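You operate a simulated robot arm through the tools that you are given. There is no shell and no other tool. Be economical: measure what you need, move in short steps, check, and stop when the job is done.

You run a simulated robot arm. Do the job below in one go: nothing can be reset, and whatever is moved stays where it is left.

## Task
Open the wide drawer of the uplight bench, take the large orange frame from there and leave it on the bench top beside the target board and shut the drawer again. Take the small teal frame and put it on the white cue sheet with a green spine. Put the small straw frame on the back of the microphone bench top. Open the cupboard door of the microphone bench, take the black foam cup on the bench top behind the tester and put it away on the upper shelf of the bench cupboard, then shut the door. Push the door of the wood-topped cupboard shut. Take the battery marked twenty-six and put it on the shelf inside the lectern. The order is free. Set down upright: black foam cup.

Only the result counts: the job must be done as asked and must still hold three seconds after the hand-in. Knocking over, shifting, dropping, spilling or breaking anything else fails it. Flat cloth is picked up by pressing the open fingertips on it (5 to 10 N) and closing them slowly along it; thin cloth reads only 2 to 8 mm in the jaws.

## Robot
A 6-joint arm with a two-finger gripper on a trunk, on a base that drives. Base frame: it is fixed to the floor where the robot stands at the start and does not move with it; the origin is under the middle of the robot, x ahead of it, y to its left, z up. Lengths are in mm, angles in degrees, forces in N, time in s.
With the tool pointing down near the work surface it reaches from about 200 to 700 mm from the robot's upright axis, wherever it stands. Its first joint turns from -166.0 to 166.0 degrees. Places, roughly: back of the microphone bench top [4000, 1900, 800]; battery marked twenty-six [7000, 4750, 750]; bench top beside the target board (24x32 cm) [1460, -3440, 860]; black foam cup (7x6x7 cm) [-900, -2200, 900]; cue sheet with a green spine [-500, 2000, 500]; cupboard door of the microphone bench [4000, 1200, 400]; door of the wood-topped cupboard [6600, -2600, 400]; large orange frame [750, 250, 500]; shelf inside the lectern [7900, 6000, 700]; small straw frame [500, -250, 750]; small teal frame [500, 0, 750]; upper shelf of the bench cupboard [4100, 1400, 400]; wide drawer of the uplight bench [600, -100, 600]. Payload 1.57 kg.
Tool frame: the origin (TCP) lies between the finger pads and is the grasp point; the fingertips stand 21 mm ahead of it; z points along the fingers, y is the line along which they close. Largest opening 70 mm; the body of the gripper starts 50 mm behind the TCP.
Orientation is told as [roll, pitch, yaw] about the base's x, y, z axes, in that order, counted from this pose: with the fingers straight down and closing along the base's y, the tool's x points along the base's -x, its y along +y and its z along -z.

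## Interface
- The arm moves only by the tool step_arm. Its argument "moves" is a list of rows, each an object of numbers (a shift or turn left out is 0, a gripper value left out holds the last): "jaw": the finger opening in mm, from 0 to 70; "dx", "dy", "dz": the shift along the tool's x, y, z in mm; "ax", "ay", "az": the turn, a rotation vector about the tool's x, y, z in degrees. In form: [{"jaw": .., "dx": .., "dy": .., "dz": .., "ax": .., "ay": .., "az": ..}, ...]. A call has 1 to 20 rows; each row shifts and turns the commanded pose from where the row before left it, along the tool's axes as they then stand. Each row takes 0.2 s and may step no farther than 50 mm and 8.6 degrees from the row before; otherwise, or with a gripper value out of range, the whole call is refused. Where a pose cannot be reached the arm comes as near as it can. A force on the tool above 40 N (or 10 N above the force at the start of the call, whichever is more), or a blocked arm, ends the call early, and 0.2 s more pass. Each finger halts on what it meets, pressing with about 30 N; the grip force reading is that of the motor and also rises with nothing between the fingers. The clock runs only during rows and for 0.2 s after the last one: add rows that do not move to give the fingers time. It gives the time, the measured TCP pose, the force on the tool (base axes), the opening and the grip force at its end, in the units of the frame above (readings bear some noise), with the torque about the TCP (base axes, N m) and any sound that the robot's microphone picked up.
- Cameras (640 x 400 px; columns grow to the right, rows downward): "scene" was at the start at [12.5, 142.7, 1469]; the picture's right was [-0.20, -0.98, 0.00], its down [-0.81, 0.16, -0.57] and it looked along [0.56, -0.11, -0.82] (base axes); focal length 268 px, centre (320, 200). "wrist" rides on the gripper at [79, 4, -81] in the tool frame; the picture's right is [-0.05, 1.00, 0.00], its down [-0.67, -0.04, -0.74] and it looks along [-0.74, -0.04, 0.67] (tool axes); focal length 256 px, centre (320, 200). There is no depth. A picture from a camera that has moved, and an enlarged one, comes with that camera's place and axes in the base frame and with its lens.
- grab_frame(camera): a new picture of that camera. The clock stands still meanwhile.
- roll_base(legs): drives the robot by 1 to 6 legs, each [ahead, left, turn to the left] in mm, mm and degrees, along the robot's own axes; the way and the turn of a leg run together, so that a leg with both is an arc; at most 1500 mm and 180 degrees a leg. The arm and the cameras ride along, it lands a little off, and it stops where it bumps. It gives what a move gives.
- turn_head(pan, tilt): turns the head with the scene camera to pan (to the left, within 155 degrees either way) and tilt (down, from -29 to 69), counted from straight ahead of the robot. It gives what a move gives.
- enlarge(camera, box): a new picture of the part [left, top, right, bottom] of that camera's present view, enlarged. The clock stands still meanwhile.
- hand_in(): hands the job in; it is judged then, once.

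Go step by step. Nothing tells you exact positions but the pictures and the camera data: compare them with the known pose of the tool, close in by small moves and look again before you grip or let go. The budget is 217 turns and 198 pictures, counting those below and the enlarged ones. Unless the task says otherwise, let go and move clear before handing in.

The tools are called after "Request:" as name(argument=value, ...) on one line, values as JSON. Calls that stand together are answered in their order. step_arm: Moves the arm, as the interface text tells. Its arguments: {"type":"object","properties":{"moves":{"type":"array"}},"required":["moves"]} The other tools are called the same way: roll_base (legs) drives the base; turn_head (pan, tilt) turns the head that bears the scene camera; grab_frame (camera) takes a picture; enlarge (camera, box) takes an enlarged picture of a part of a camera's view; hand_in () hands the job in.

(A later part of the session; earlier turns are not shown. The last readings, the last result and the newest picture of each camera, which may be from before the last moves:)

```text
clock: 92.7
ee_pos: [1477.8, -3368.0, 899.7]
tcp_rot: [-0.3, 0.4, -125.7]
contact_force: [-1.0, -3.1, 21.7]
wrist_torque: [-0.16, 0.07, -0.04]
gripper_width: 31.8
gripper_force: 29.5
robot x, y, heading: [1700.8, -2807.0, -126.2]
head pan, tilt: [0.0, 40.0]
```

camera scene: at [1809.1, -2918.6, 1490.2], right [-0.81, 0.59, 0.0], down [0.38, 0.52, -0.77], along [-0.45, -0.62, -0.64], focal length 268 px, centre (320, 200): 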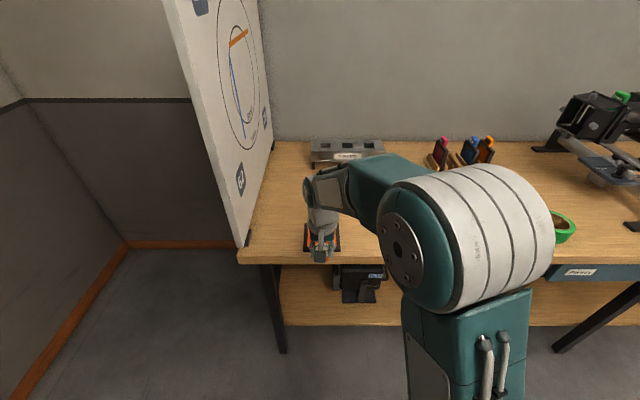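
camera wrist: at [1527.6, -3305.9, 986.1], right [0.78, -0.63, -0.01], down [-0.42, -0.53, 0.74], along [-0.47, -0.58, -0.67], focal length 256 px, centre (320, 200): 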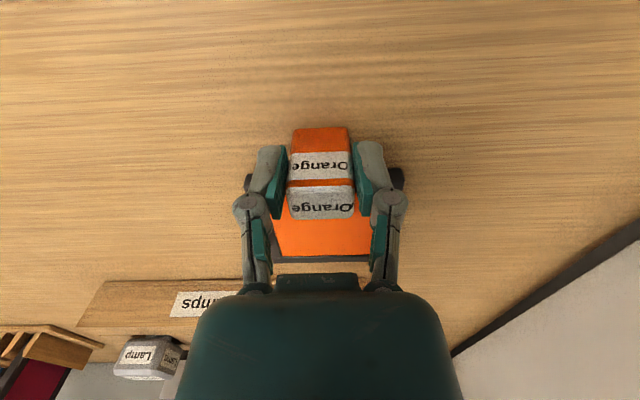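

It sits flat now (the torque has gone). I release and rise clear.

Request:
step_arm(moves=[{"dz": -1}, {"jaw": 70}, {}, {}, {"dz": -30}, {"dz": -40}, {"dz": -40}, {"dx": 40}, {"dx": 40}, {"dx": 40}, {}])

Request:
grab_frame(camera="wrist")

```text
clock: 95.1
ee_pos: [1549.1, -3272.9, 1009.6]
tcp_rot: [-0.4, 0.5, -125.6]
contact_force: [0.3, -0.5, -0.1]
wrist_torque: [0.0, 0.03, -0.02]
gripper_width: 69.8
gripper_force: 0.1
robot x, y, heading: [1698.0, -2806.2, -125.9]
head pan, tilt: [0.0, 40.0]
```

```text
160 pictures are left
camera wrist: at [1598.5, -3209.9, 1090.3], right [0.78, -0.63, -0.01], down [-0.42, -0.53, 0.74], along [-0.47, -0.57, -0.67], focal length 256 px, centre (320, 200)
```

wrist: 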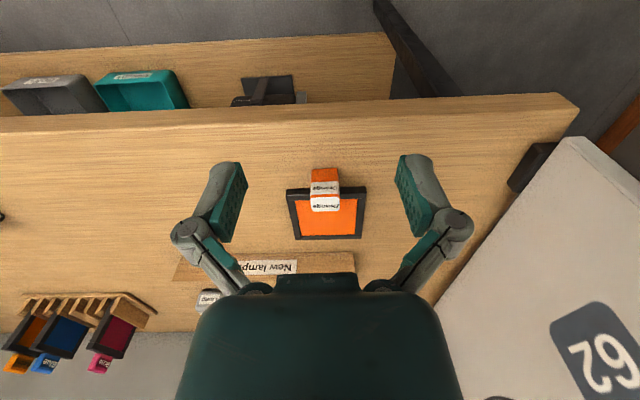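

The orange frame lies flat and clear beside the board. I back off, point the tool forward again, and drive back to the drawer.

Request:
roll_base(legs=[[-390, 0, 0], [0, -1500, 0], [0, -1500, 0], [0, -500, 0], [0, 0, 90], [0, 1100, 0]])

Request:
turn_head(pan=0, tilt=45)

Request:
grab_frame(camera="scene")

```text
clock: 123.3
ee_pos: [226.0, 311.3, 1010.0]
tcp_rot: [-0.3, 0.5, -36.3]
contact_force: [0.1, -0.8, 0.1]
wrist_torque: [-0.03, 0.01, -0.03]
gripper_width: 70.0
gripper_force: 0.0
robot x, y, heading: [-240.7, 469.7, -36.6]
head pan, tilt: [0.0, 40.0]
```

```text
clock: 123.9
ee_pos: [225.4, 311.2, 1009.5]
tcp_rot: [-0.3, 0.5, -36.3]
contact_force: [-0.2, -0.4, -0.2]
wrist_torque: [0.0, -0.01, -0.01]
gripper_width: 69.9
gripper_force: 0.1
robot x, y, heading: [-241.9, 469.7, -36.5]
head pan, tilt: [0.0, 45.0]
```

```text
159 pictures are left
camera scene: at [-126.9, 579.8, 1482.9], right [-0.6, -0.8, 0.0], down [-0.57, 0.42, -0.71], along [0.57, -0.42, -0.71], focal length 268 px, centre (320, 200)
```

scene: 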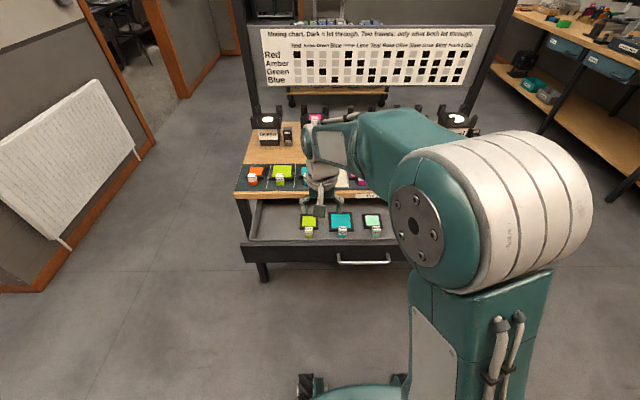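

I'm in front of the open drawer. I back 200 mm, bring the closed fingers forward-pointing and down to the height of the drawer front.

Request:
roll_base(legs=[[-200, 0, 0.5]])

Request:
step_arm(moves=[{"jaw": 0, "dz": 50}, {"dz": 50}, {"dz": 50}, {"dz": 40, "dy": -36}, {"dy": -36}, {"dy": -36}, {"dy": -36}, {"az": 8.2}, {"az": 8.2}, {"az": 8.2}, {"az": 8.2}, {"az": 8.2}, {"az": 8.2}, {"az": 8.2}, {"az": 8.2}, {"az": 8.2}, {"az": 8.2}, {"az": 8.0}])

Request:
step_arm(moves=[{"ax": -8.2}, {"ax": -8.2}, {"ax": -8.2}, {"ax": -8.2}, {"ax": -8.2}, {"ax": -8.2}, {"ax": -8.2}, {"ax": -8.2}, {"ax": -8.2}, {"ax": -8.2}, {"ax": -8.0}, {"dy": -40}, {"dy": -40}, {"dy": -40}, {}])

Request:
grab_frame(camera="wrist")

Request:
grab_frame(camera="scene")

```text
clock: 125.5
ee_pos: [67.0, 433.0, 1010.3]
tcp_rot: [-0.3, 0.5, -35.8]
contact_force: [0.1, -0.3, 0.3]
wrist_torque: [0.0, 0.02, 0.02]
gripper_width: 69.9
gripper_force: 0.2
robot x, y, heading: [-398.7, 586.3, -35.7]
head pan, tilt: [0.0, 45.0]
```

```text
refused: row 4 steps farther than a row can; nothing moved
```

```text
clock: 128.7
ee_pos: [65.0, 433.5, 890.9]
tcp_rot: [89.8, 0.4, -35.9]
contact_force: [-0.7, -0.1, -0.4]
wrist_torque: [0.0, 0.01, 0.02]
gripper_width: 69.8
gripper_force: 0.0
robot x, y, heading: [-399.9, 586.1, -35.9]
head pan, tilt: [0.0, 45.0]
```

```text
158 pictures are left
camera wrist: at [-45.7, 415.1, 894.3], right [0.05, -0.03, 1.0], down [0.1, -0.99, -0.04], along [0.99, 0.11, -0.05], focal length 256 px, centre (320, 200)
```

wrist: 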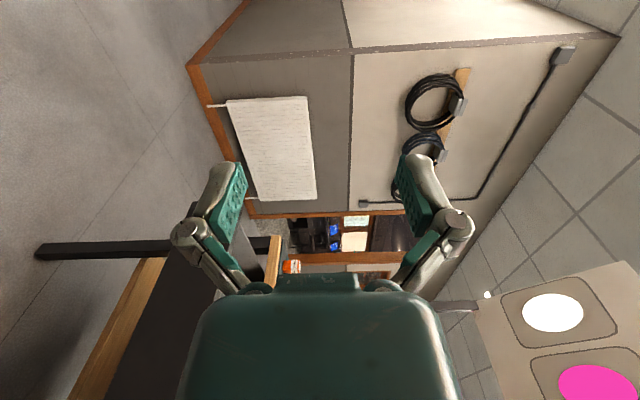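

```text
157 pictures are left
camera scene: at [-287.7, 697.3, 1483.0], right [-0.59, -0.81, 0.0], down [-0.57, 0.42, -0.71], along [0.57, -0.42, -0.71], focal length 268 px, centre (320, 200)
```

scene: 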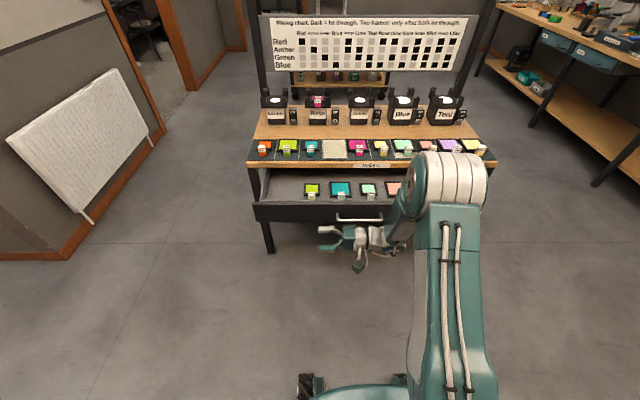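

The first arm call was refused, so the tool now points left. I swing it forward about the vertical and lower it, with the fingers closed.

Request:
step_arm(moves=[{"jaw": 0, "ay": -8.2}, {"ay": -8.2}, {"ay": -8.2}, {"ay": -8.2}, {"ay": -8.2}, {"ay": -8.2}, {"ay": -8.2}, {"ay": -8.2}, {"ay": -8.2}, {"ay": -8.2}, {"ay": -8.0}, {"dy": -40}, {"dy": -40}, {"dy": -40}, {"dy": -40}, {"dy": -30}, {"dx": -45}, {"dx": -45}, {"dx": -45}])

Request:
grab_frame(camera="scene")

Request:
grab_frame(camera="wrist")

```text
clock: 132.7
ee_pos: [-150.8, 158.5, 694.9]
tcp_rot: [89.6, -0.2, -125.8]
contact_force: [0.3, -0.1, 0.2]
wrist_torque: [0.02, -0.03, 0.0]
gripper_width: 0.0
gripper_force: 28.5
out of reach, approached as far as the arm can: row 8, 9, 10, 11, 12
robot x, y, heading: [-396.9, 586.5, -36.1]
head pan, tilt: [0.0, 45.0]
```

```text
156 pictures are left
camera scene: at [-290.0, 695.3, 1483.3], right [-0.59, -0.81, 0.0], down [-0.57, 0.42, -0.71], along [0.57, -0.41, -0.71], focal length 268 px, centre (320, 200)
```

scene: 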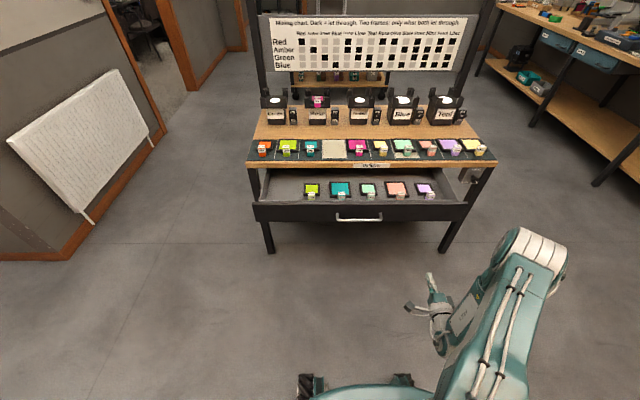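

```text
155 pictures are left
camera wrist: at [-170.5, 270.8, 698.2], right [-0.02, -0.04, 1.0], down [-0.99, -0.11, -0.03], along [0.11, -0.99, -0.04], focal length 256 px, centre (320, 200)
```

wrist: 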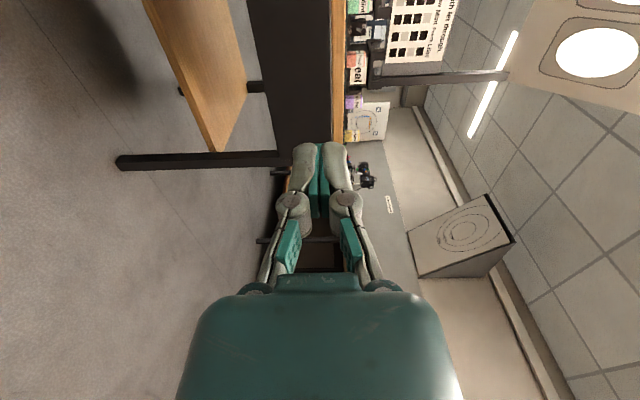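

The tool is about 190 mm right of the handle's centre. I shift left, drive up and push with arm steps.

Request:
step_arm(moves=[{"dx": 47}, {"dx": 47}, {"dx": 47}, {"dx": 47}, {}])

Request:
roll_base(legs=[[260, 0, 0]])

Request:
step_arm(moves=[{"dz": 10}, {"dz": 10}, {"dz": 10}, {"dz": 10}, {"dz": 12}, {"dz": 12}, {"dz": 12}, {"dz": 12}, {"dz": 12}, {"dz": 12}, {"dz": 12}, {"dz": 12}])

Request:
grab_frame(camera="scene")

```text
clock: 133.9
ee_pos: [-72.9, 280.1, 693.4]
tcp_rot: [89.5, -0.2, -125.3]
contact_force: [0.4, -0.4, -0.1]
wrist_torque: [-0.02, 0.01, -0.01]
gripper_width: 0.0
gripper_force: 28.1
out of reach, approached as far as the arm can: row 4
robot x, y, heading: [-398.3, 582.8, -36.3]
head pan, tilt: [0.0, 45.0]
```

```text
clock: 135.8
ee_pos: [135.2, 131.3, 693.0]
tcp_rot: [89.4, -0.2, -125.3]
contact_force: [-0.5, 0.2, 0.1]
wrist_torque: [0.0, -0.02, -0.04]
gripper_width: 0.0
gripper_force: 28.4
robot x, y, heading: [-188.8, 433.6, -35.9]
head pan, tilt: [0.0, 45.0]
```

```text
clock: 138.4
ee_pos: [214.9, 28.8, 692.7]
tcp_rot: [89.7, -0.3, -124.8]
contact_force: [0.5, -0.4, 0.2]
wrist_torque: [0.01, -0.02, 0.0]
gripper_width: 0.0
gripper_force: 28.8
out of reach, approached as far as the arm can: row 2, 3, 4, 5, 6, 7, 8, 9, 10, 11, 12
robot x, y, heading: [-193.0, 431.8, -35.9]
head pan, tilt: [0.0, 45.0]
```

```text
154 pictures are left
camera scene: at [-81.2, 546.9, 1483.1], right [-0.59, -0.81, 0.0], down [-0.57, 0.42, -0.71], along [0.57, -0.41, -0.71], focal length 268 px, centre (320, 200)
```

scene: 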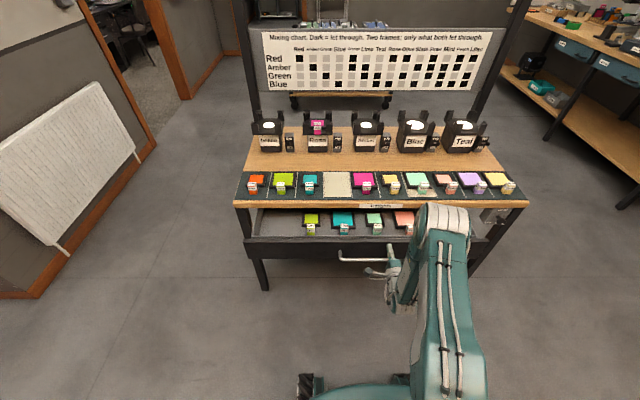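

The drawer is sliding shut, about 70 mm so far and with little force. I continue pushing.

Request:
step_arm(moves=[{"dz": 12}, {"dz": 12}, {"dz": 12}, {"dz": 12}, {"dz": 12}, {"dz": 12}, {"dz": 12}, {"dz": 12}, {"dz": 12}, {"dz": 12}])

Request:
grab_frame(camera="scene")

```text
clock: 140.6
ee_pos: [291.8, -58.3, 692.0]
tcp_rot: [89.5, -0.2, -124.7]
contact_force: [0.1, 0.0, -0.2]
wrist_torque: [0.0, 0.0, -0.03]
gripper_width: 0.0
gripper_force: 28.4
out of reach, approached as far as the arm can: row 1, 2, 3, 4, 6, 7, 9
robot x, y, heading: [-190.9, 437.1, -35.7]
head pan, tilt: [0.0, 45.0]
```

```text
153 pictures are left
camera scene: at [-81.0, 546.6, 1483.1], right [-0.59, -0.81, 0.0], down [-0.57, 0.42, -0.71], along [0.57, -0.41, -0.71], focal length 268 px, centre (320, 200)
```

scene: 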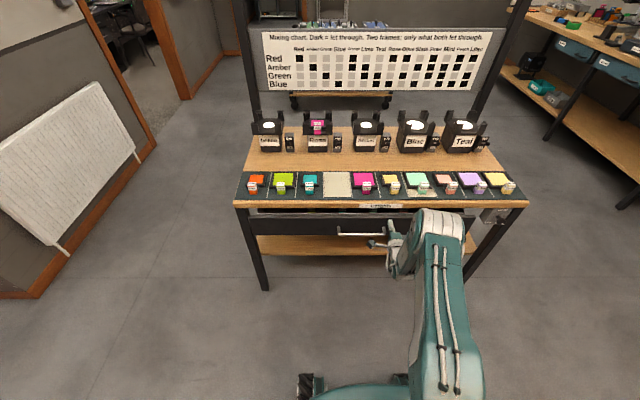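

About 50 mm remain. I push on until the drawer meets its stop.

Request:
step_arm(moves=[{"dz": 10}, {"dz": 10}, {"dz": 10}, {"dz": 10}, {"dz": 5}, {"dz": 5}, {"dz": 5}, {"dz": 5}, {"dz": 5}])

Request:
grab_frame(camera="scene")

```text
clock: 142.7
ee_pos: [337.4, -99.7, 691.4]
tcp_rot: [89.6, -0.2, -124.6]
contact_force: [-9.9, 10.1, 8.0]
wrist_torque: [-0.17, -0.13, -0.07]
gripper_width: 5.8
gripper_force: 28.2
out of reach, approached as far as the arm can: row 1, 4
robot x, y, heading: [-191.3, 435.1, -35.8]
head pan, tilt: [0.0, 45.0]
stopped in row 9: the force on the tool passed its limit at 41 N (the readings are from after the stop); the commanded pose is now the measured one
```

```text
152 pictures are left
camera scene: at [-82.1, 548.2, 1483.1], right [-0.59, -0.81, 0.0], down [-0.57, 0.42, -0.71], along [0.57, -0.41, -0.71], focal length 268 px, centre (320, 200)
```

scene: 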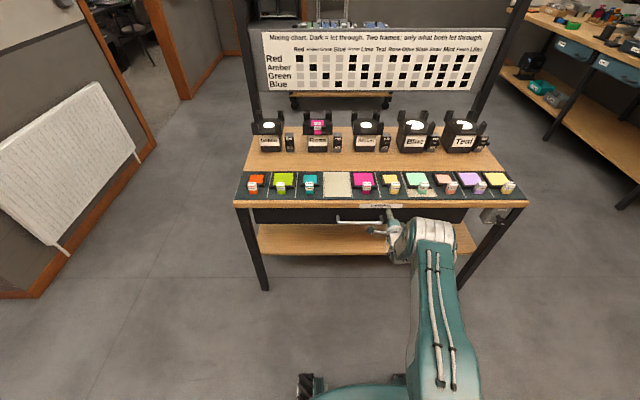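

The drawer is shut against its stop. I back off, raise the tool and point it down again for the teal frame.

Request:
step_arm(moves=[{"dz": -40}, {"dz": -40, "jaw": 70}, {"dz": -40}, {"dz": -40}, {"dy": 40}, {"dy": 40}, {"dy": 40}, {"dy": 40}, {"dy": 40}, {"ax": 8.2}, {"ax": 8.2}, {"ax": 8.2}, {"ax": 8.2}, {"ax": 8.2}, {"ax": 8.2}, {"ax": 8.2}, {"ax": 8.2}, {"ax": 8.2}, {"ax": 8.2}, {"ax": 7.6}])

Request:
step_arm(moves=[{"az": -8.2}, {"az": -8.2}, {"az": -8.2}, {"az": -8.2}, {"az": -8.2}, {"az": -8.2}, {"az": -8.2}, {"az": -8.2}, {"az": -8.2}, {"az": -8.2}, {"az": -8.0}, {}])

Request:
grab_frame(camera="scene")

Request:
grab_frame(camera="wrist")

```text
clock: 146.8
ee_pos: [208.8, -9.1, 892.2]
tcp_rot: [-0.3, -0.3, -124.6]
contact_force: [0.3, -0.1, -0.3]
wrist_torque: [0.01, 0.01, 0.01]
gripper_width: 70.0
gripper_force: 0.1
robot x, y, heading: [-192.7, 432.4, -35.8]
head pan, tilt: [0.0, 45.0]
```

```text
clock: 149.4
ee_pos: [208.5, -9.0, 891.4]
tcp_rot: [-0.1, 0.2, -34.6]
contact_force: [-0.6, -0.1, 0.6]
wrist_torque: [-0.02, -0.02, 0.01]
gripper_width: 70.1
gripper_force: 0.1
robot x, y, heading: [-190.6, 436.6, -35.9]
head pan, tilt: [0.0, 45.0]
```

```text
151 pictures are left
camera scene: at [-81.4, 547.1, 1483.1], right [-0.59, -0.81, 0.0], down [-0.57, 0.42, -0.71], along [0.57, -0.41, -0.71], focal length 268 px, centre (320, 200)
```

scene: 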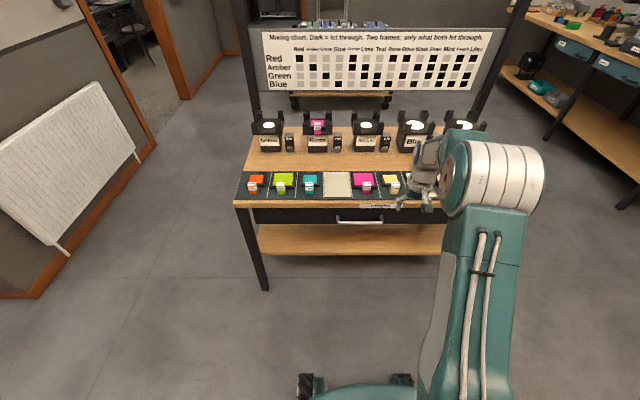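

```text
150 pictures are left
camera wrist: at [146.3, 40.3, 972.0], right [0.61, 0.79, 0.0], down [0.53, -0.41, 0.74], along [0.59, -0.46, -0.67], focal length 256 px, centre (320, 200)
```

wrist: 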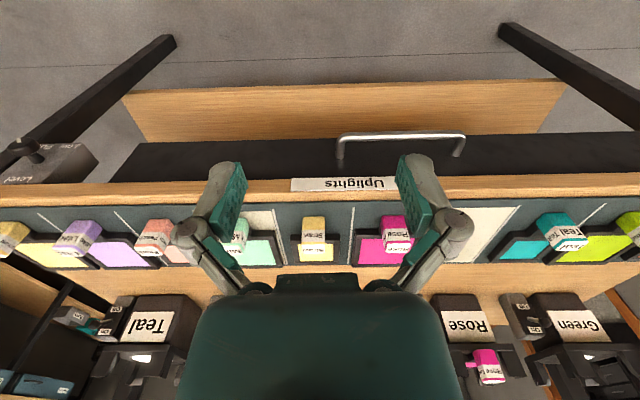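

The small teal tab is at about (568, 124). I drive left and ahead so it comes under the gripper.

Request:
roll_base(legs=[[0, 320, 0], [170, 0, 0]])

Request:
grab_frame(camera="wrist")

Request:
enlarge(camera="scene", box=[260, 140, 440, 280])

```text
clock: 152.7
ee_pos: [537.6, 157.3, 891.8]
tcp_rot: [-0.3, 0.3, -34.3]
contact_force: [0.1, -0.1, 0.5]
wrist_torque: [-0.05, 0.02, 0.0]
gripper_width: 69.9
gripper_force: 0.0
robot x, y, heading: [136.0, 600.4, -35.5]
head pan, tilt: [0.0, 45.0]
```

```text
149 pictures are left
camera wrist: at [474.6, 206.4, 972.2], right [0.61, 0.79, -0.01], down [0.53, -0.4, 0.74], along [0.59, -0.45, -0.67], focal length 256 px, centre (320, 200)
```

wrist: 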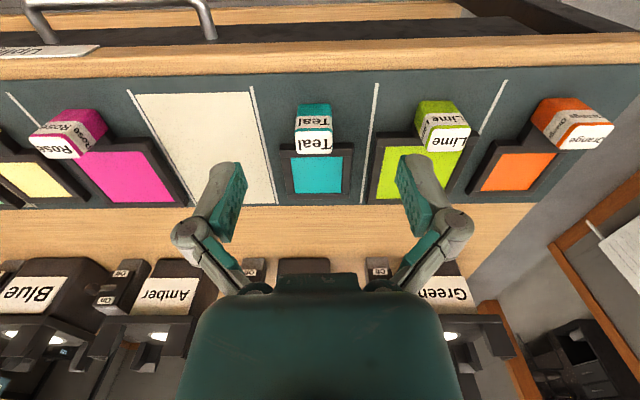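

```text
2.86 times, centred on (350, 210) of scene
camera zoom: at [244.5, 712.1, 1482.9], right [-0.58, -0.81, 0.0], down [-0.58, 0.41, -0.71], along [0.57, -0.41, -0.71], focal length 766 px, centre (234, 171)
```

zoom: 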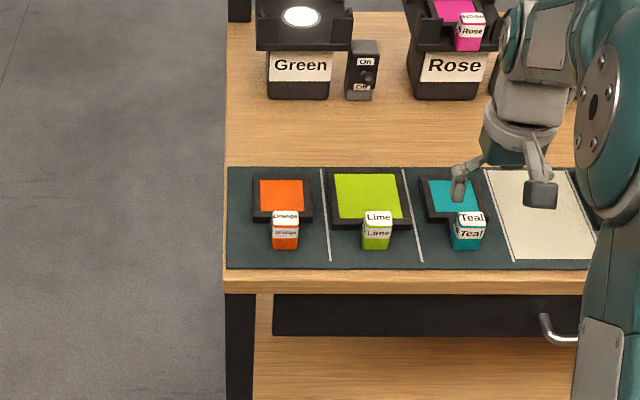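

The teal tab top is at about (577, 120, 777). I move over it and lower to just above.

Request:
step_arm(moves=[{"dx": -27, "dy": -4, "az": 1.3}, {"dx": -27, "dy": -4}, {"dz": 30}, {"dz": 30}, {"dz": 25}, {}])

Request:
grab_frame(camera="wrist")

```text
clock: 154.1
ee_pos: [575.6, 119.0, 807.3]
tcp_rot: [-0.1, 0.0, -35.6]
contact_force: [-0.2, 0.9, -0.3]
wrist_torque: [0.01, -0.01, 0.0]
gripper_width: 70.2
gripper_force: 0.0
robot x, y, heading: [130.9, 600.9, -35.3]
head pan, tilt: [0.0, 45.0]
```

```text
147 pictures are left
camera wrist: at [513.5, 169.3, 887.2], right [0.62, 0.78, 0.0], down [0.52, -0.42, 0.74], along [0.58, -0.47, -0.67], focal length 256 px, centre (320, 200)
```

wrist: 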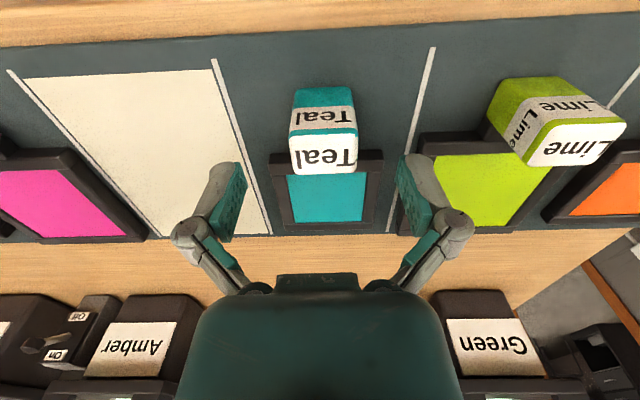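

The tab is laterally centred. I lower further and check its depth again.

Request:
step_arm(moves=[{"dz": 15}, {"dz": 10}, {}])

Request:
grab_frame(camera="wrist")

```text
clock: 154.8
ee_pos: [575.7, 119.7, 782.0]
tcp_rot: [-0.2, 0.1, -35.6]
contact_force: [-0.1, -0.4, 0.5]
wrist_torque: [0.02, -0.02, 0.02]
gripper_width: 70.0
gripper_force: 0.0
robot x, y, heading: [138.0, 598.4, -35.6]
head pan, tilt: [0.0, 45.0]
```

```text
146 pictures are left
camera wrist: at [513.7, 169.3, 862.7], right [0.62, 0.78, 0.0], down [0.52, -0.42, 0.74], along [0.58, -0.47, -0.67], focal length 256 px, centre (320, 200)
```

wrist: 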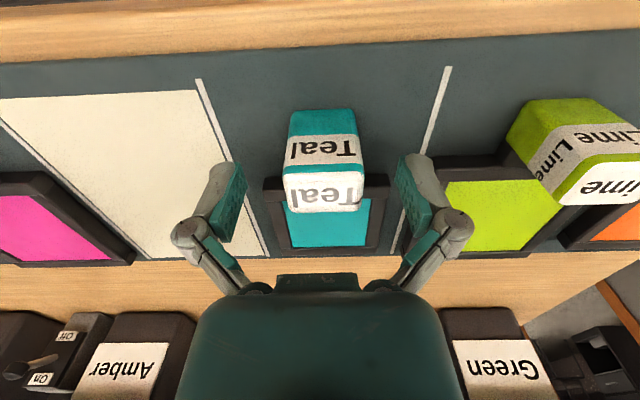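

The tab top is level with the grasp point and the mat is about 40 mm below. I lower 13 mm and grip.

Request:
step_arm(moves=[{"dz": 7}, {"dz": 6}, {"jaw": 0}, {}, {}, {}])

Request:
step_arm(moves=[{"dz": -15}, {"dz": -25}, {"dz": -40}, {"dz": -40}, {"dz": -40}, {}])

Request:
grab_frame(camera="wrist")

```text
clock: 156.2
ee_pos: [576.2, 117.7, 771.0]
tcp_rot: [-0.2, 0.0, -35.6]
contact_force: [1.7, 1.7, 21.4]
wrist_torque: [0.08, -0.07, 0.08]
gripper_width: 31.9
gripper_force: 30.0
robot x, y, heading: [136.3, 600.0, -35.9]
head pan, tilt: [0.0, 45.0]
```

```text
clock: 157.7
ee_pos: [576.4, 119.5, 929.0]
tcp_rot: [-0.3, 0.3, -35.6]
contact_force: [0.2, 0.0, -0.2]
wrist_torque: [0.04, 0.04, 0.01]
gripper_width: 31.9
gripper_force: 30.2
robot x, y, heading: [136.5, 598.3, -35.5]
head pan, tilt: [0.0, 45.0]
```

```text
145 pictures are left
camera wrist: at [514.2, 170.2, 1009.4], right [0.62, 0.78, 0.0], down [0.52, -0.42, 0.74], along [0.58, -0.47, -0.67], focal length 256 px, centre (320, 200)
```

wrist: 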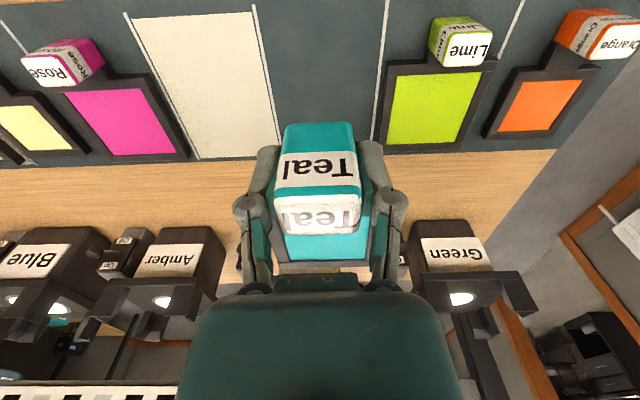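

The teal frame is held. I pull the arm in, back off, turn round and drive towards the flight case with the cue sheets.

Request:
step_arm(moves=[{"dz": -30}, {"dx": 45}, {"dx": 45}, {"dx": 45}, {"dx": 45}, {}])

Request:
roll_base(legs=[[-260, 0, 0], [0, 0, 180], [0, -700, 0]])

Request:
turn_head(pan=0, tilt=40)

Request:
grab_frame(camera="scene")

```text
clock: 159.1
ee_pos: [428.4, 223.9, 959.4]
tcp_rot: [-0.3, 0.0, -35.7]
contact_force: [-0.5, -0.5, -0.9]
wrist_torque: [0.01, 0.06, 0.0]
gripper_width: 31.6
gripper_force: 29.8
robot x, y, heading: [134.0, 601.1, -35.8]
head pan, tilt: [0.0, 45.0]
```

```text
clock: 171.7
ee_pos: [18.7, 1688.2, 958.7]
tcp_rot: [-0.3, 0.2, 145.1]
contact_force: [-0.7, 0.3, -2.0]
wrist_torque: [0.0, -0.03, 0.0]
gripper_width: 31.2
gripper_force: 30.6
robot x, y, heading: [322.2, 1321.7, 145.0]
head pan, tilt: [0.0, 45.0]
```

```text
clock: 172.4
ee_pos: [17.8, 1690.4, 959.6]
tcp_rot: [-0.3, 0.2, 145.2]
contact_force: [0.1, -0.3, -2.3]
wrist_torque: [-0.01, -0.03, -0.01]
gripper_width: 31.1
gripper_force: 29.5
robot x, y, heading: [321.5, 1320.5, 145.2]
head pan, tilt: [0.0, 40.0]
```

```text
144 pictures are left
camera scene: at [209.9, 1208.3, 1490.2], right [0.57, 0.82, 0.0], down [0.53, -0.37, -0.77], along [-0.63, 0.44, -0.64], focal length 268 px, centre (320, 200)
```

scene: 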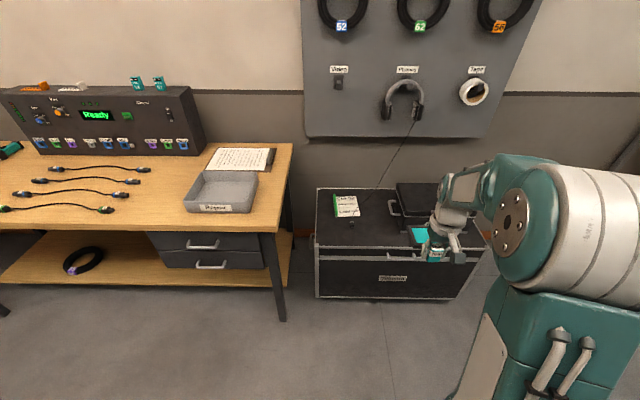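

Request:
enlarge(camera="scene", box=[300, 160, 460, 260])

Request:
enlarge(camera="scene", box=[170, 130, 300, 220])

```text
4.00 times, centred on (380, 210) of scene
camera zoom: at [209.9, 1208.3, 1490.2], right [0.57, 0.82, 0.0], down [0.53, -0.37, -0.77], along [-0.63, 0.44, -0.64], focal length 1072 px, centre (80, 160)
```

zoom: 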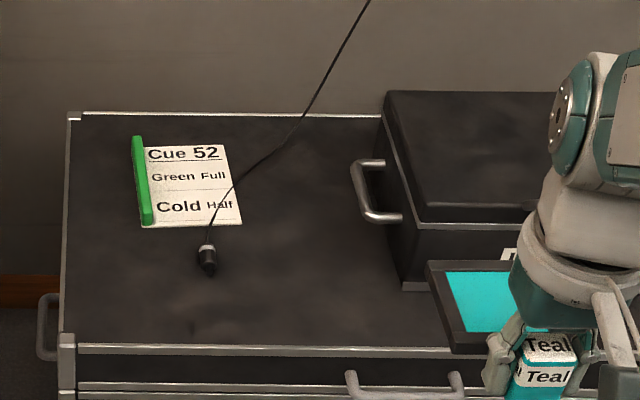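

```text
4.44 times, centred on (235, 175) of scene
camera zoom: at [209.9, 1208.3, 1490.2], right [0.57, 0.82, 0.0], down [0.53, -0.37, -0.77], along [-0.63, 0.44, -0.64], focal length 1191 px, centre (698, 311)
```

zoom: 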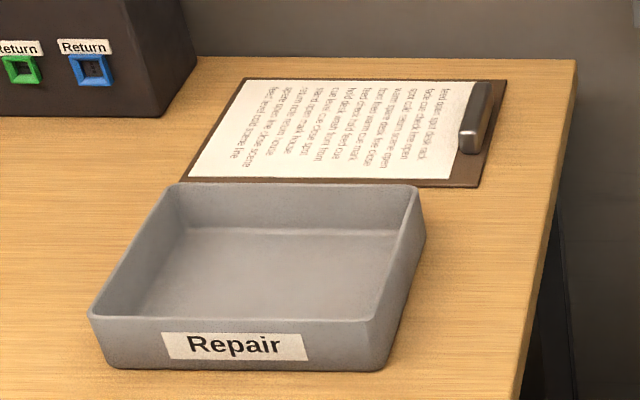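

The green-spined sheet (Cue 52) lies on the flight case with a headset cable crossing its near right corner. I'll set the frame on the sheet's left/upper part, clear of the cable, and I drive up now.

Request:
roll_base(legs=[[0, -40, -1], [460, 0, 0]])

Request:
step_arm(moves=[{"dy": 45}, {"dy": 45}, {"dy": 45}, {"dy": 35}, {}])

Request:
grab_frame(camera="wrist")

Request:
turn_head(pan=0, tilt=52)

Request:
grab_frame(camera="scene")

```text
clock: 175.6
ee_pos: [-324.4, 1993.3, 959.6]
tcp_rot: [-0.3, 0.0, 144.3]
contact_force: [-0.5, -0.3, -0.6]
wrist_torque: [-0.05, -0.05, 0.0]
gripper_width: 31.2
gripper_force: 30.3
robot x, y, heading: [-33.5, 1616.3, 144.1]
head pan, tilt: [0.0, 40.0]
```

```text
clock: 176.8
ee_pos: [-421.7, 1856.3, 959.4]
tcp_rot: [-0.3, 0.2, 144.2]
contact_force: [-1.2, 0.2, -1.2]
wrist_torque: [-0.05, -0.05, 0.02]
gripper_width: 31.2
gripper_force: 30.2
robot x, y, heading: [-27.2, 1623.9, 143.7]
head pan, tilt: [0.0, 40.0]
```

```text
141 pictures are left
camera wrist: at [-361.0, 1807.7, 1039.2], right [-0.63, -0.78, 0.0], down [-0.52, 0.42, 0.74], along [-0.58, 0.47, -0.67], focal length 256 px, centre (320, 200)
```

wrist: 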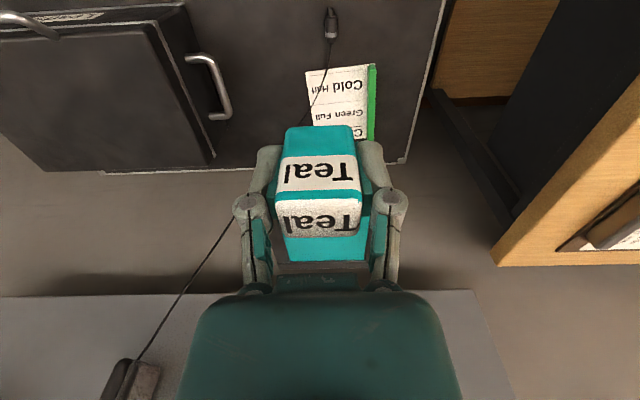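

```text
clock: 177.5
ee_pos: [-422.4, 1857.0, 959.5]
tcp_rot: [-0.4, 0.2, 144.3]
contact_force: [0.2, -0.5, -1.3]
wrist_torque: [-0.06, -0.05, 0.02]
gripper_width: 31.2
gripper_force: 29.9
robot x, y, heading: [-30.0, 1620.9, 144.1]
head pan, tilt: [0.0, 52.0]
```

```text
140 pictures are left
camera scene: at [-133.5, 1505.1, 1473.4], right [0.59, 0.81, 0.0], down [0.64, -0.46, -0.62], along [-0.5, 0.36, -0.79], focal length 268 px, centre (320, 200)
```

scene: 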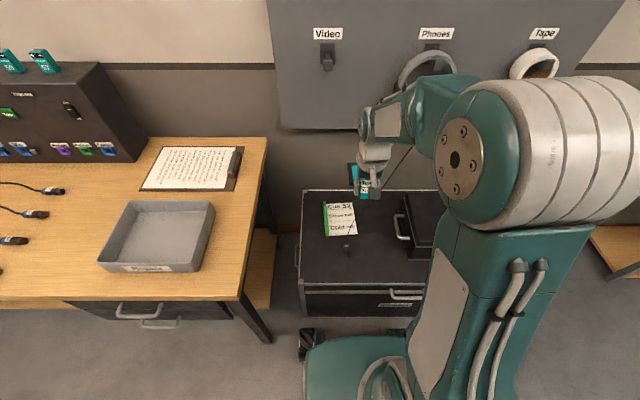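

The cable seems to rise from the plug towards the headset on the wall. I zoom both cameras to fix the case height and the cable's line.

Request:
enlarge(camera="scene", box=[290, 120, 450, 270])

Request:
enlarge(camera="wrist", box=[240, 0, 440, 140])

```text
2.67 times, centred on (370, 195) of scene
camera zoom: at [-133.5, 1505.1, 1473.4], right [0.59, 0.81, 0.0], down [0.64, -0.46, -0.62], along [-0.5, 0.36, -0.79], focal length 714 px, centre (187, 213)
```

zoom: 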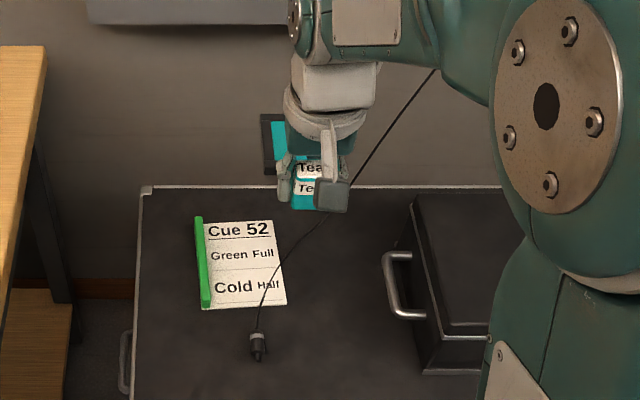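

```text
2.86 times, centred on (340, 70) of wrist
camera zoom: at [-361.1, 1807.7, 1039.3], right [-0.63, -0.78, 0.0], down [-0.52, 0.42, 0.74], along [-0.58, 0.47, -0.67], focal length 731 px, centre (263, 571)
```

zoom: 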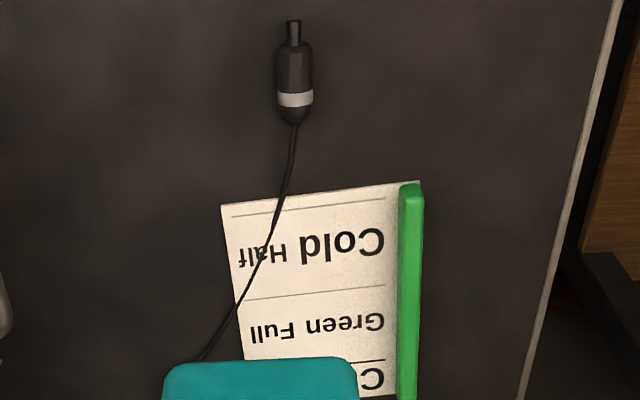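

Triangulation gives the case top at z≈520. The sheet's near edge runs from (−571, 1853) to (−503, 1959), and the cable lies on its near-right corner only. The tab should go to about (−593, 1939), so I move there at height and look.

Request:
step_arm(moves=[{"dz": 40}, {"dz": 40}, {"dz": 40}, {"dx": -45, "dy": 8}, {"dx": -45, "dy": 8}, {"dx": -48, "dy": 8}, {"dx": -48, "dy": 9}, {"dz": 40}, {"dz": 40}, {}])

Request:
grab_frame(camera="wrist")

Request:
enlarge(camera="scene", box=[270, 120, 430, 270])

```text
clock: 179.7
ee_pos: [-593.0, 1939.9, 758.2]
tcp_rot: [-0.3, 0.1, 144.3]
contact_force: [-0.1, -0.3, -0.7]
wrist_torque: [-0.03, -0.05, 0.02]
gripper_width: 31.2
gripper_force: 29.9
robot x, y, heading: [-27.7, 1620.7, 144.0]
head pan, tilt: [0.0, 52.0]
```

```text
137 pictures are left
camera wrist: at [-531.2, 1890.2, 838.3], right [-0.63, -0.78, 0.0], down [-0.52, 0.42, 0.74], along [-0.58, 0.47, -0.67], focal length 256 px, centre (320, 200)
```

wrist: 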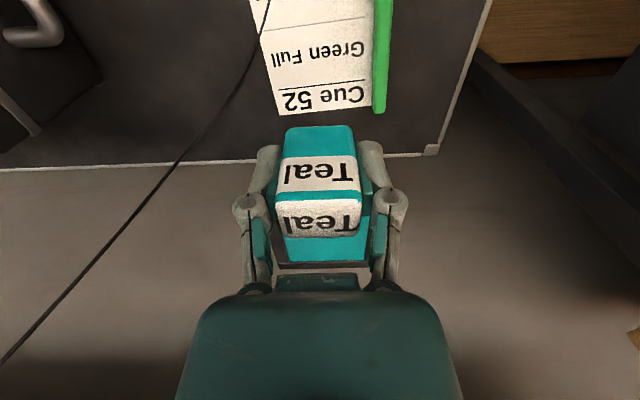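

```text
2.67 times, centred on (350, 195) of scene
camera zoom: at [-134.6, 1505.5, 1473.3], right [0.59, 0.81, 0.0], down [0.64, -0.46, -0.61], along [-0.5, 0.36, -0.79], focal length 714 px, centre (240, 213)
```

zoom: 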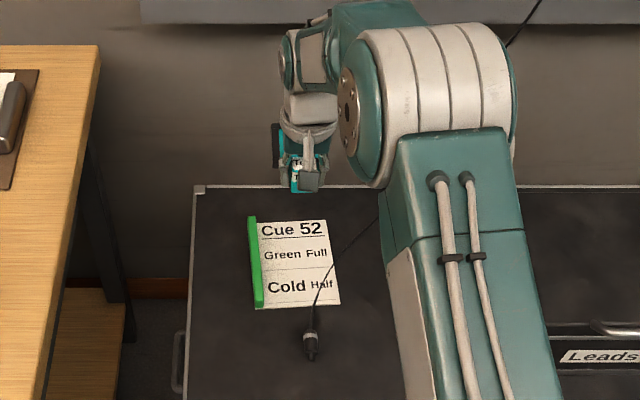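

The alignment is good and the cable is well clear. I ease back 6 mm and lower.

Request:
step_arm(moves=[{"dz": 40, "dx": 6}, {"dz": 40}, {"dz": 40}, {"dz": 35}, {}])

Request:
grab_frame(camera="wrist")

Request:
enlarge(camera="scene", box=[270, 150, 430, 270])

```text
clock: 180.9
ee_pos: [-587.3, 1936.7, 604.6]
tcp_rot: [-0.3, 0.1, 144.3]
contact_force: [0.0, -0.2, -0.3]
wrist_torque: [-0.03, -0.04, -0.01]
gripper_width: 31.3
gripper_force: 29.8
robot x, y, heading: [-29.8, 1617.7, 144.3]
head pan, tilt: [0.0, 52.0]
```

```text
135 pictures are left
camera wrist: at [-525.6, 1887.5, 683.7], right [-0.63, -0.78, 0.0], down [-0.52, 0.42, 0.74], along [-0.58, 0.47, -0.67], focal length 256 px, centre (320, 200)
```

wrist: 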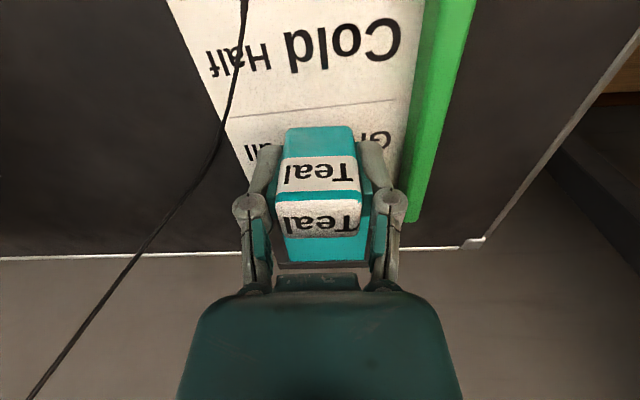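

```text
3.33 times, centred on (350, 210) of scene
camera zoom: at [-134.7, 1505.6, 1473.3], right [0.59, 0.81, 0.0], down [0.64, -0.46, -0.61], along [-0.5, 0.36, -0.79], focal length 893 px, centre (220, 167)
```

zoom: 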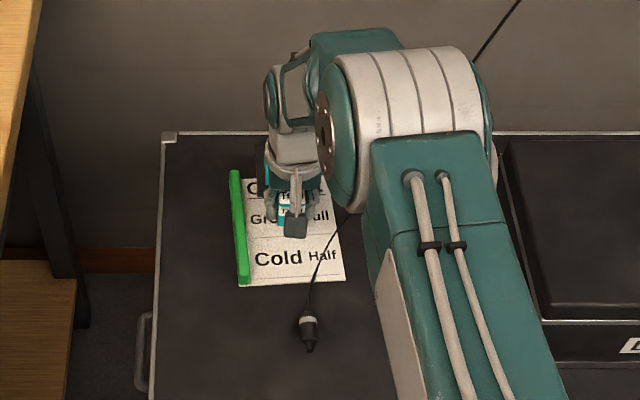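

All clear. I lower the last part slowly.

Request:
step_arm(moves=[{"dz": 20}, {"dz": 15}, {"dz": 5}, {"dz": 4}, {}])

Request:
grab_frame(camera="wrist")

```text
clock: 182.1
ee_pos: [-588.4, 1937.8, 561.3]
tcp_rot: [-0.2, -0.2, 144.2]
contact_force: [-7.3, 1.3, 21.6]
wrist_torque: [0.03, 0.17, 0.05]
gripper_width: 31.5
gripper_force: 29.9
robot x, y, heading: [-26.5, 1621.5, 144.1]
head pan, tilt: [0.0, 52.0]
```

```text
133 pictures are left
camera wrist: at [-526.3, 1888.3, 641.0], right [-0.63, -0.78, 0.0], down [-0.52, 0.41, 0.75], along [-0.58, 0.47, -0.66], focal length 256 px, centre (320, 200)
```

wrist: 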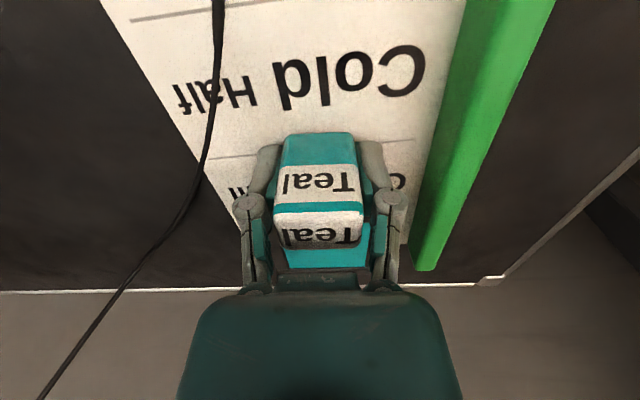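

It rests on the sheet, clear of spine and cable. I open slightly and rise straight up.

Request:
step_arm(moves=[{"dz": -1}, {"jaw": 44}, {}, {"dz": -15}, {"dz": -30}, {"dz": -40}, {"dz": -40}, {"dz": -40}, {"dz": -40}, {}])

Request:
grab_frame(camera="wrist")

Request:
enlarge(camera="scene", box=[270, 150, 430, 270])

```text
clock: 184.3
ee_pos: [-586.8, 1934.4, 764.4]
tcp_rot: [-0.4, 0.2, 144.3]
contact_force: [0.8, 0.2, 0.6]
wrist_torque: [0.0, 0.01, 0.02]
gripper_width: 43.9
gripper_force: 0.1
robot x, y, heading: [-28.9, 1616.9, 144.3]
head pan, tilt: [0.0, 52.0]
```

```text
132 pictures are left
camera wrist: at [-526.0, 1885.8, 845.5], right [-0.63, -0.78, 0.0], down [-0.52, 0.42, 0.74], along [-0.58, 0.47, -0.67], focal length 256 px, centre (320, 200)
```

wrist: 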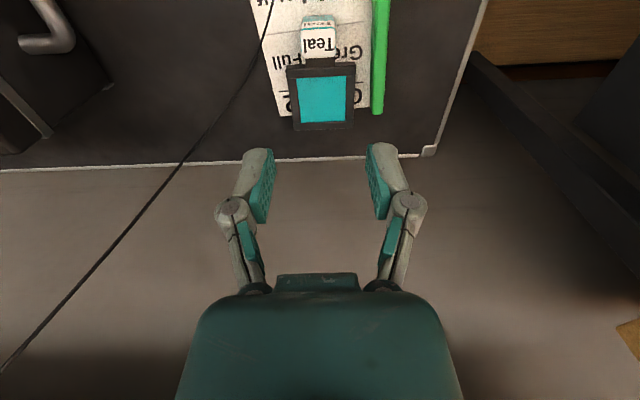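

```text
3.33 times, centred on (350, 210) of scene
camera zoom: at [-134.3, 1505.4, 1473.4], right [0.59, 0.81, 0.0], down [0.64, -0.46, -0.61], along [-0.5, 0.36, -0.79], focal length 893 px, centre (220, 167)
```

zoom: 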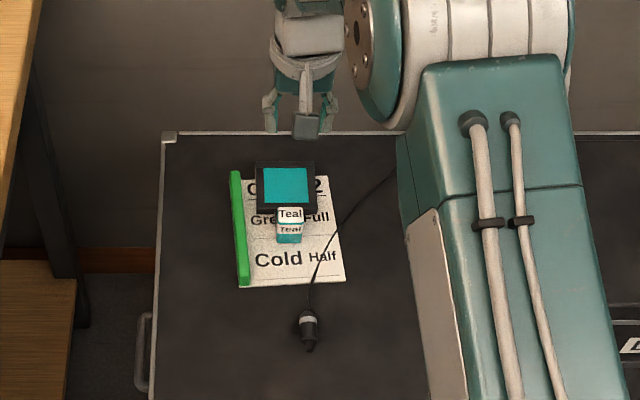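

The frame is on the sheet, but its far edge overhangs by about 20 mm. I re-grip it, lift a little and shift it 22 mm towards me so that it lies wholly on the sheet.

Request:
step_arm(moves=[{"dz": 40}, {"dz": 40}, {"dz": 40}, {"dz": 40}, {"dz": 30}, {"dz": 10}, {"jaw": 0}, {}, {}, {"dz": -8}, {"dz": -8}, {"dx": 11}, {"dx": 11}, {}])

Request:
grab_frame(camera="wrist")

Request:
enlarge(camera="scene", box=[270, 150, 430, 270])

```text
clock: 187.3
ee_pos: [-567.9, 1923.7, 581.4]
tcp_rot: [-0.3, 0.1, 144.3]
contact_force: [-0.4, -0.5, -0.9]
wrist_torque: [-0.02, -0.01, 0.02]
gripper_width: 31.4
gripper_force: 30.1
robot x, y, heading: [-28.3, 1620.3, 144.2]
head pan, tilt: [0.0, 52.0]
```

```text
130 pictures are left
camera wrist: at [-507.6, 1874.2, 661.6], right [-0.63, -0.78, 0.0], down [-0.52, 0.42, 0.74], along [-0.58, 0.47, -0.67], focal length 256 px, centre (320, 200)
```

wrist: 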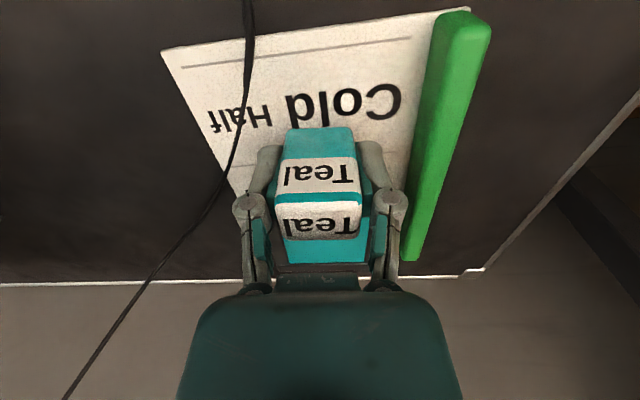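

```text
3.33 times, centred on (350, 210) of scene
camera zoom: at [-134.6, 1505.5, 1473.4], right [0.59, 0.81, 0.0], down [0.64, -0.46, -0.61], along [-0.5, 0.36, -0.79], focal length 893 px, centre (220, 167)
```

zoom: 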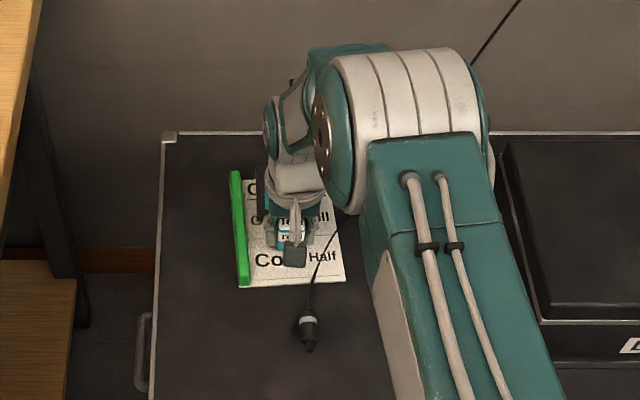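

I nudge 4 mm away from the cable, lower and release with a small opening.

Request:
step_arm(moves=[{"dy": 4, "dz": 6}, {"dz": 6}, {"dz": 4}, {"dz": 2}, {}, {"jaw": 40}, {}, {"dz": -15}, {"dz": -30}, {"dz": -40}, {"dz": -40}, {"dz": -40}, {"dz": -40}, {}])

Request:
enlarge(camera="scene", box=[270, 150, 430, 270])

```text
clock: 190.3
ee_pos: [-571.1, 1921.2, 768.6]
tcp_rot: [-0.3, 0.2, 144.3]
contact_force: [0.3, 0.5, -0.1]
wrist_torque: [0.01, -0.01, -0.02]
gripper_width: 40.1
gripper_force: 0.1
robot x, y, heading: [-25.8, 1619.6, 144.1]
head pan, tilt: [0.0, 52.0]
```

```text
3.33 times, centred on (350, 210) of scene
camera zoom: at [-134.3, 1505.4, 1473.4], right [0.59, 0.81, 0.0], down [0.64, -0.46, -0.61], along [-0.5, 0.36, -0.79], focal length 893 px, centre (220, 167)
```

zoom: 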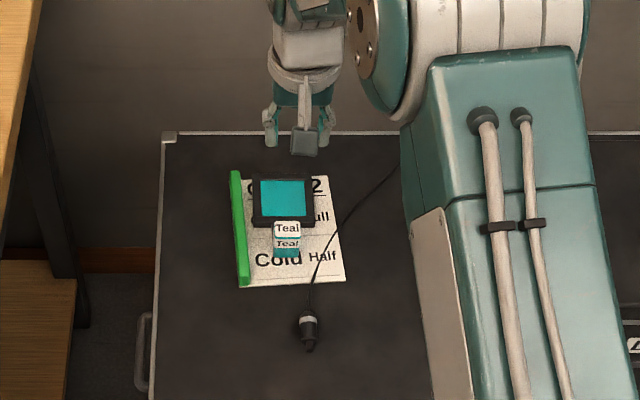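

The teal frame now lies wholly on the sheet, with the cable untouched. I retract, turn round and go back for the small straw frame at the uplight bench.

Request:
step_arm(moves=[{"dz": -45}, {"dz": -45}, {"dz": -45}, {"dx": 45, "jaw": 70}, {"dx": 45}, {"dx": 45}, {"dx": 45}, {}])

Request:
roll_base(legs=[[-500, 0, 0], [0, 0, 180], [0, -1270, 0]])

Request:
turn_head(pan=0, tilt=45)

Request:
grab_frame(camera="scene")

Request:
grab_frame(camera="wrist")

```text
clock: 192.1
ee_pos: [-425.6, 1813.9, 903.0]
tcp_rot: [-0.3, 0.2, 144.3]
contact_force: [0.0, 0.6, 0.2]
wrist_torque: [-0.01, 0.04, -0.01]
gripper_width: 70.0
gripper_force: 0.0
robot x, y, heading: [-25.5, 1616.6, 144.1]
head pan, tilt: [0.0, 52.0]
```

```text
clock: 208.4
ee_pos: [12.5, 109.4, 902.7]
tcp_rot: [-0.3, 0.1, -36.8]
contact_force: [-0.5, -0.3, 0.0]
wrist_torque: [-0.04, 0.0, 0.02]
gripper_width: 70.0
gripper_force: 0.1
robot x, y, heading: [-379.3, 311.2, -37.0]
head pan, tilt: [0.0, 52.0]
```

```text
clock: 209.1
ee_pos: [11.8, 108.6, 901.9]
tcp_rot: [-0.3, 0.1, -36.7]
contact_force: [-0.2, 0.1, -0.4]
wrist_torque: [0.03, 0.0, -0.01]
gripper_width: 70.2
gripper_force: 0.0
robot x, y, heading: [-384.5, 314.6, -37.1]
head pan, tilt: [0.0, 45.0]
```

```text
127 pictures are left
camera scene: at [-269.3, 422.3, 1482.9], right [-0.6, -0.8, 0.0], down [-0.57, 0.42, -0.71], along [0.56, -0.42, -0.71], focal length 268 px, centre (320, 200)
```

scene: 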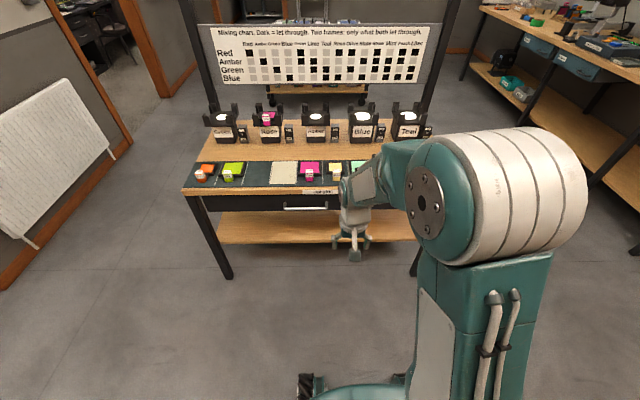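

```text
126 pictures are left
camera wrist: at [-48.7, 161.3, 983.0], right [0.64, 0.77, 0.0], down [0.52, -0.43, 0.74], along [0.57, -0.48, -0.67], focal length 256 px, centre (320, 200)
```

wrist: 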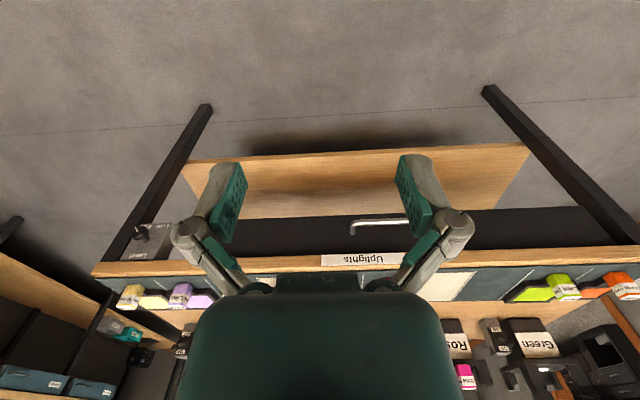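

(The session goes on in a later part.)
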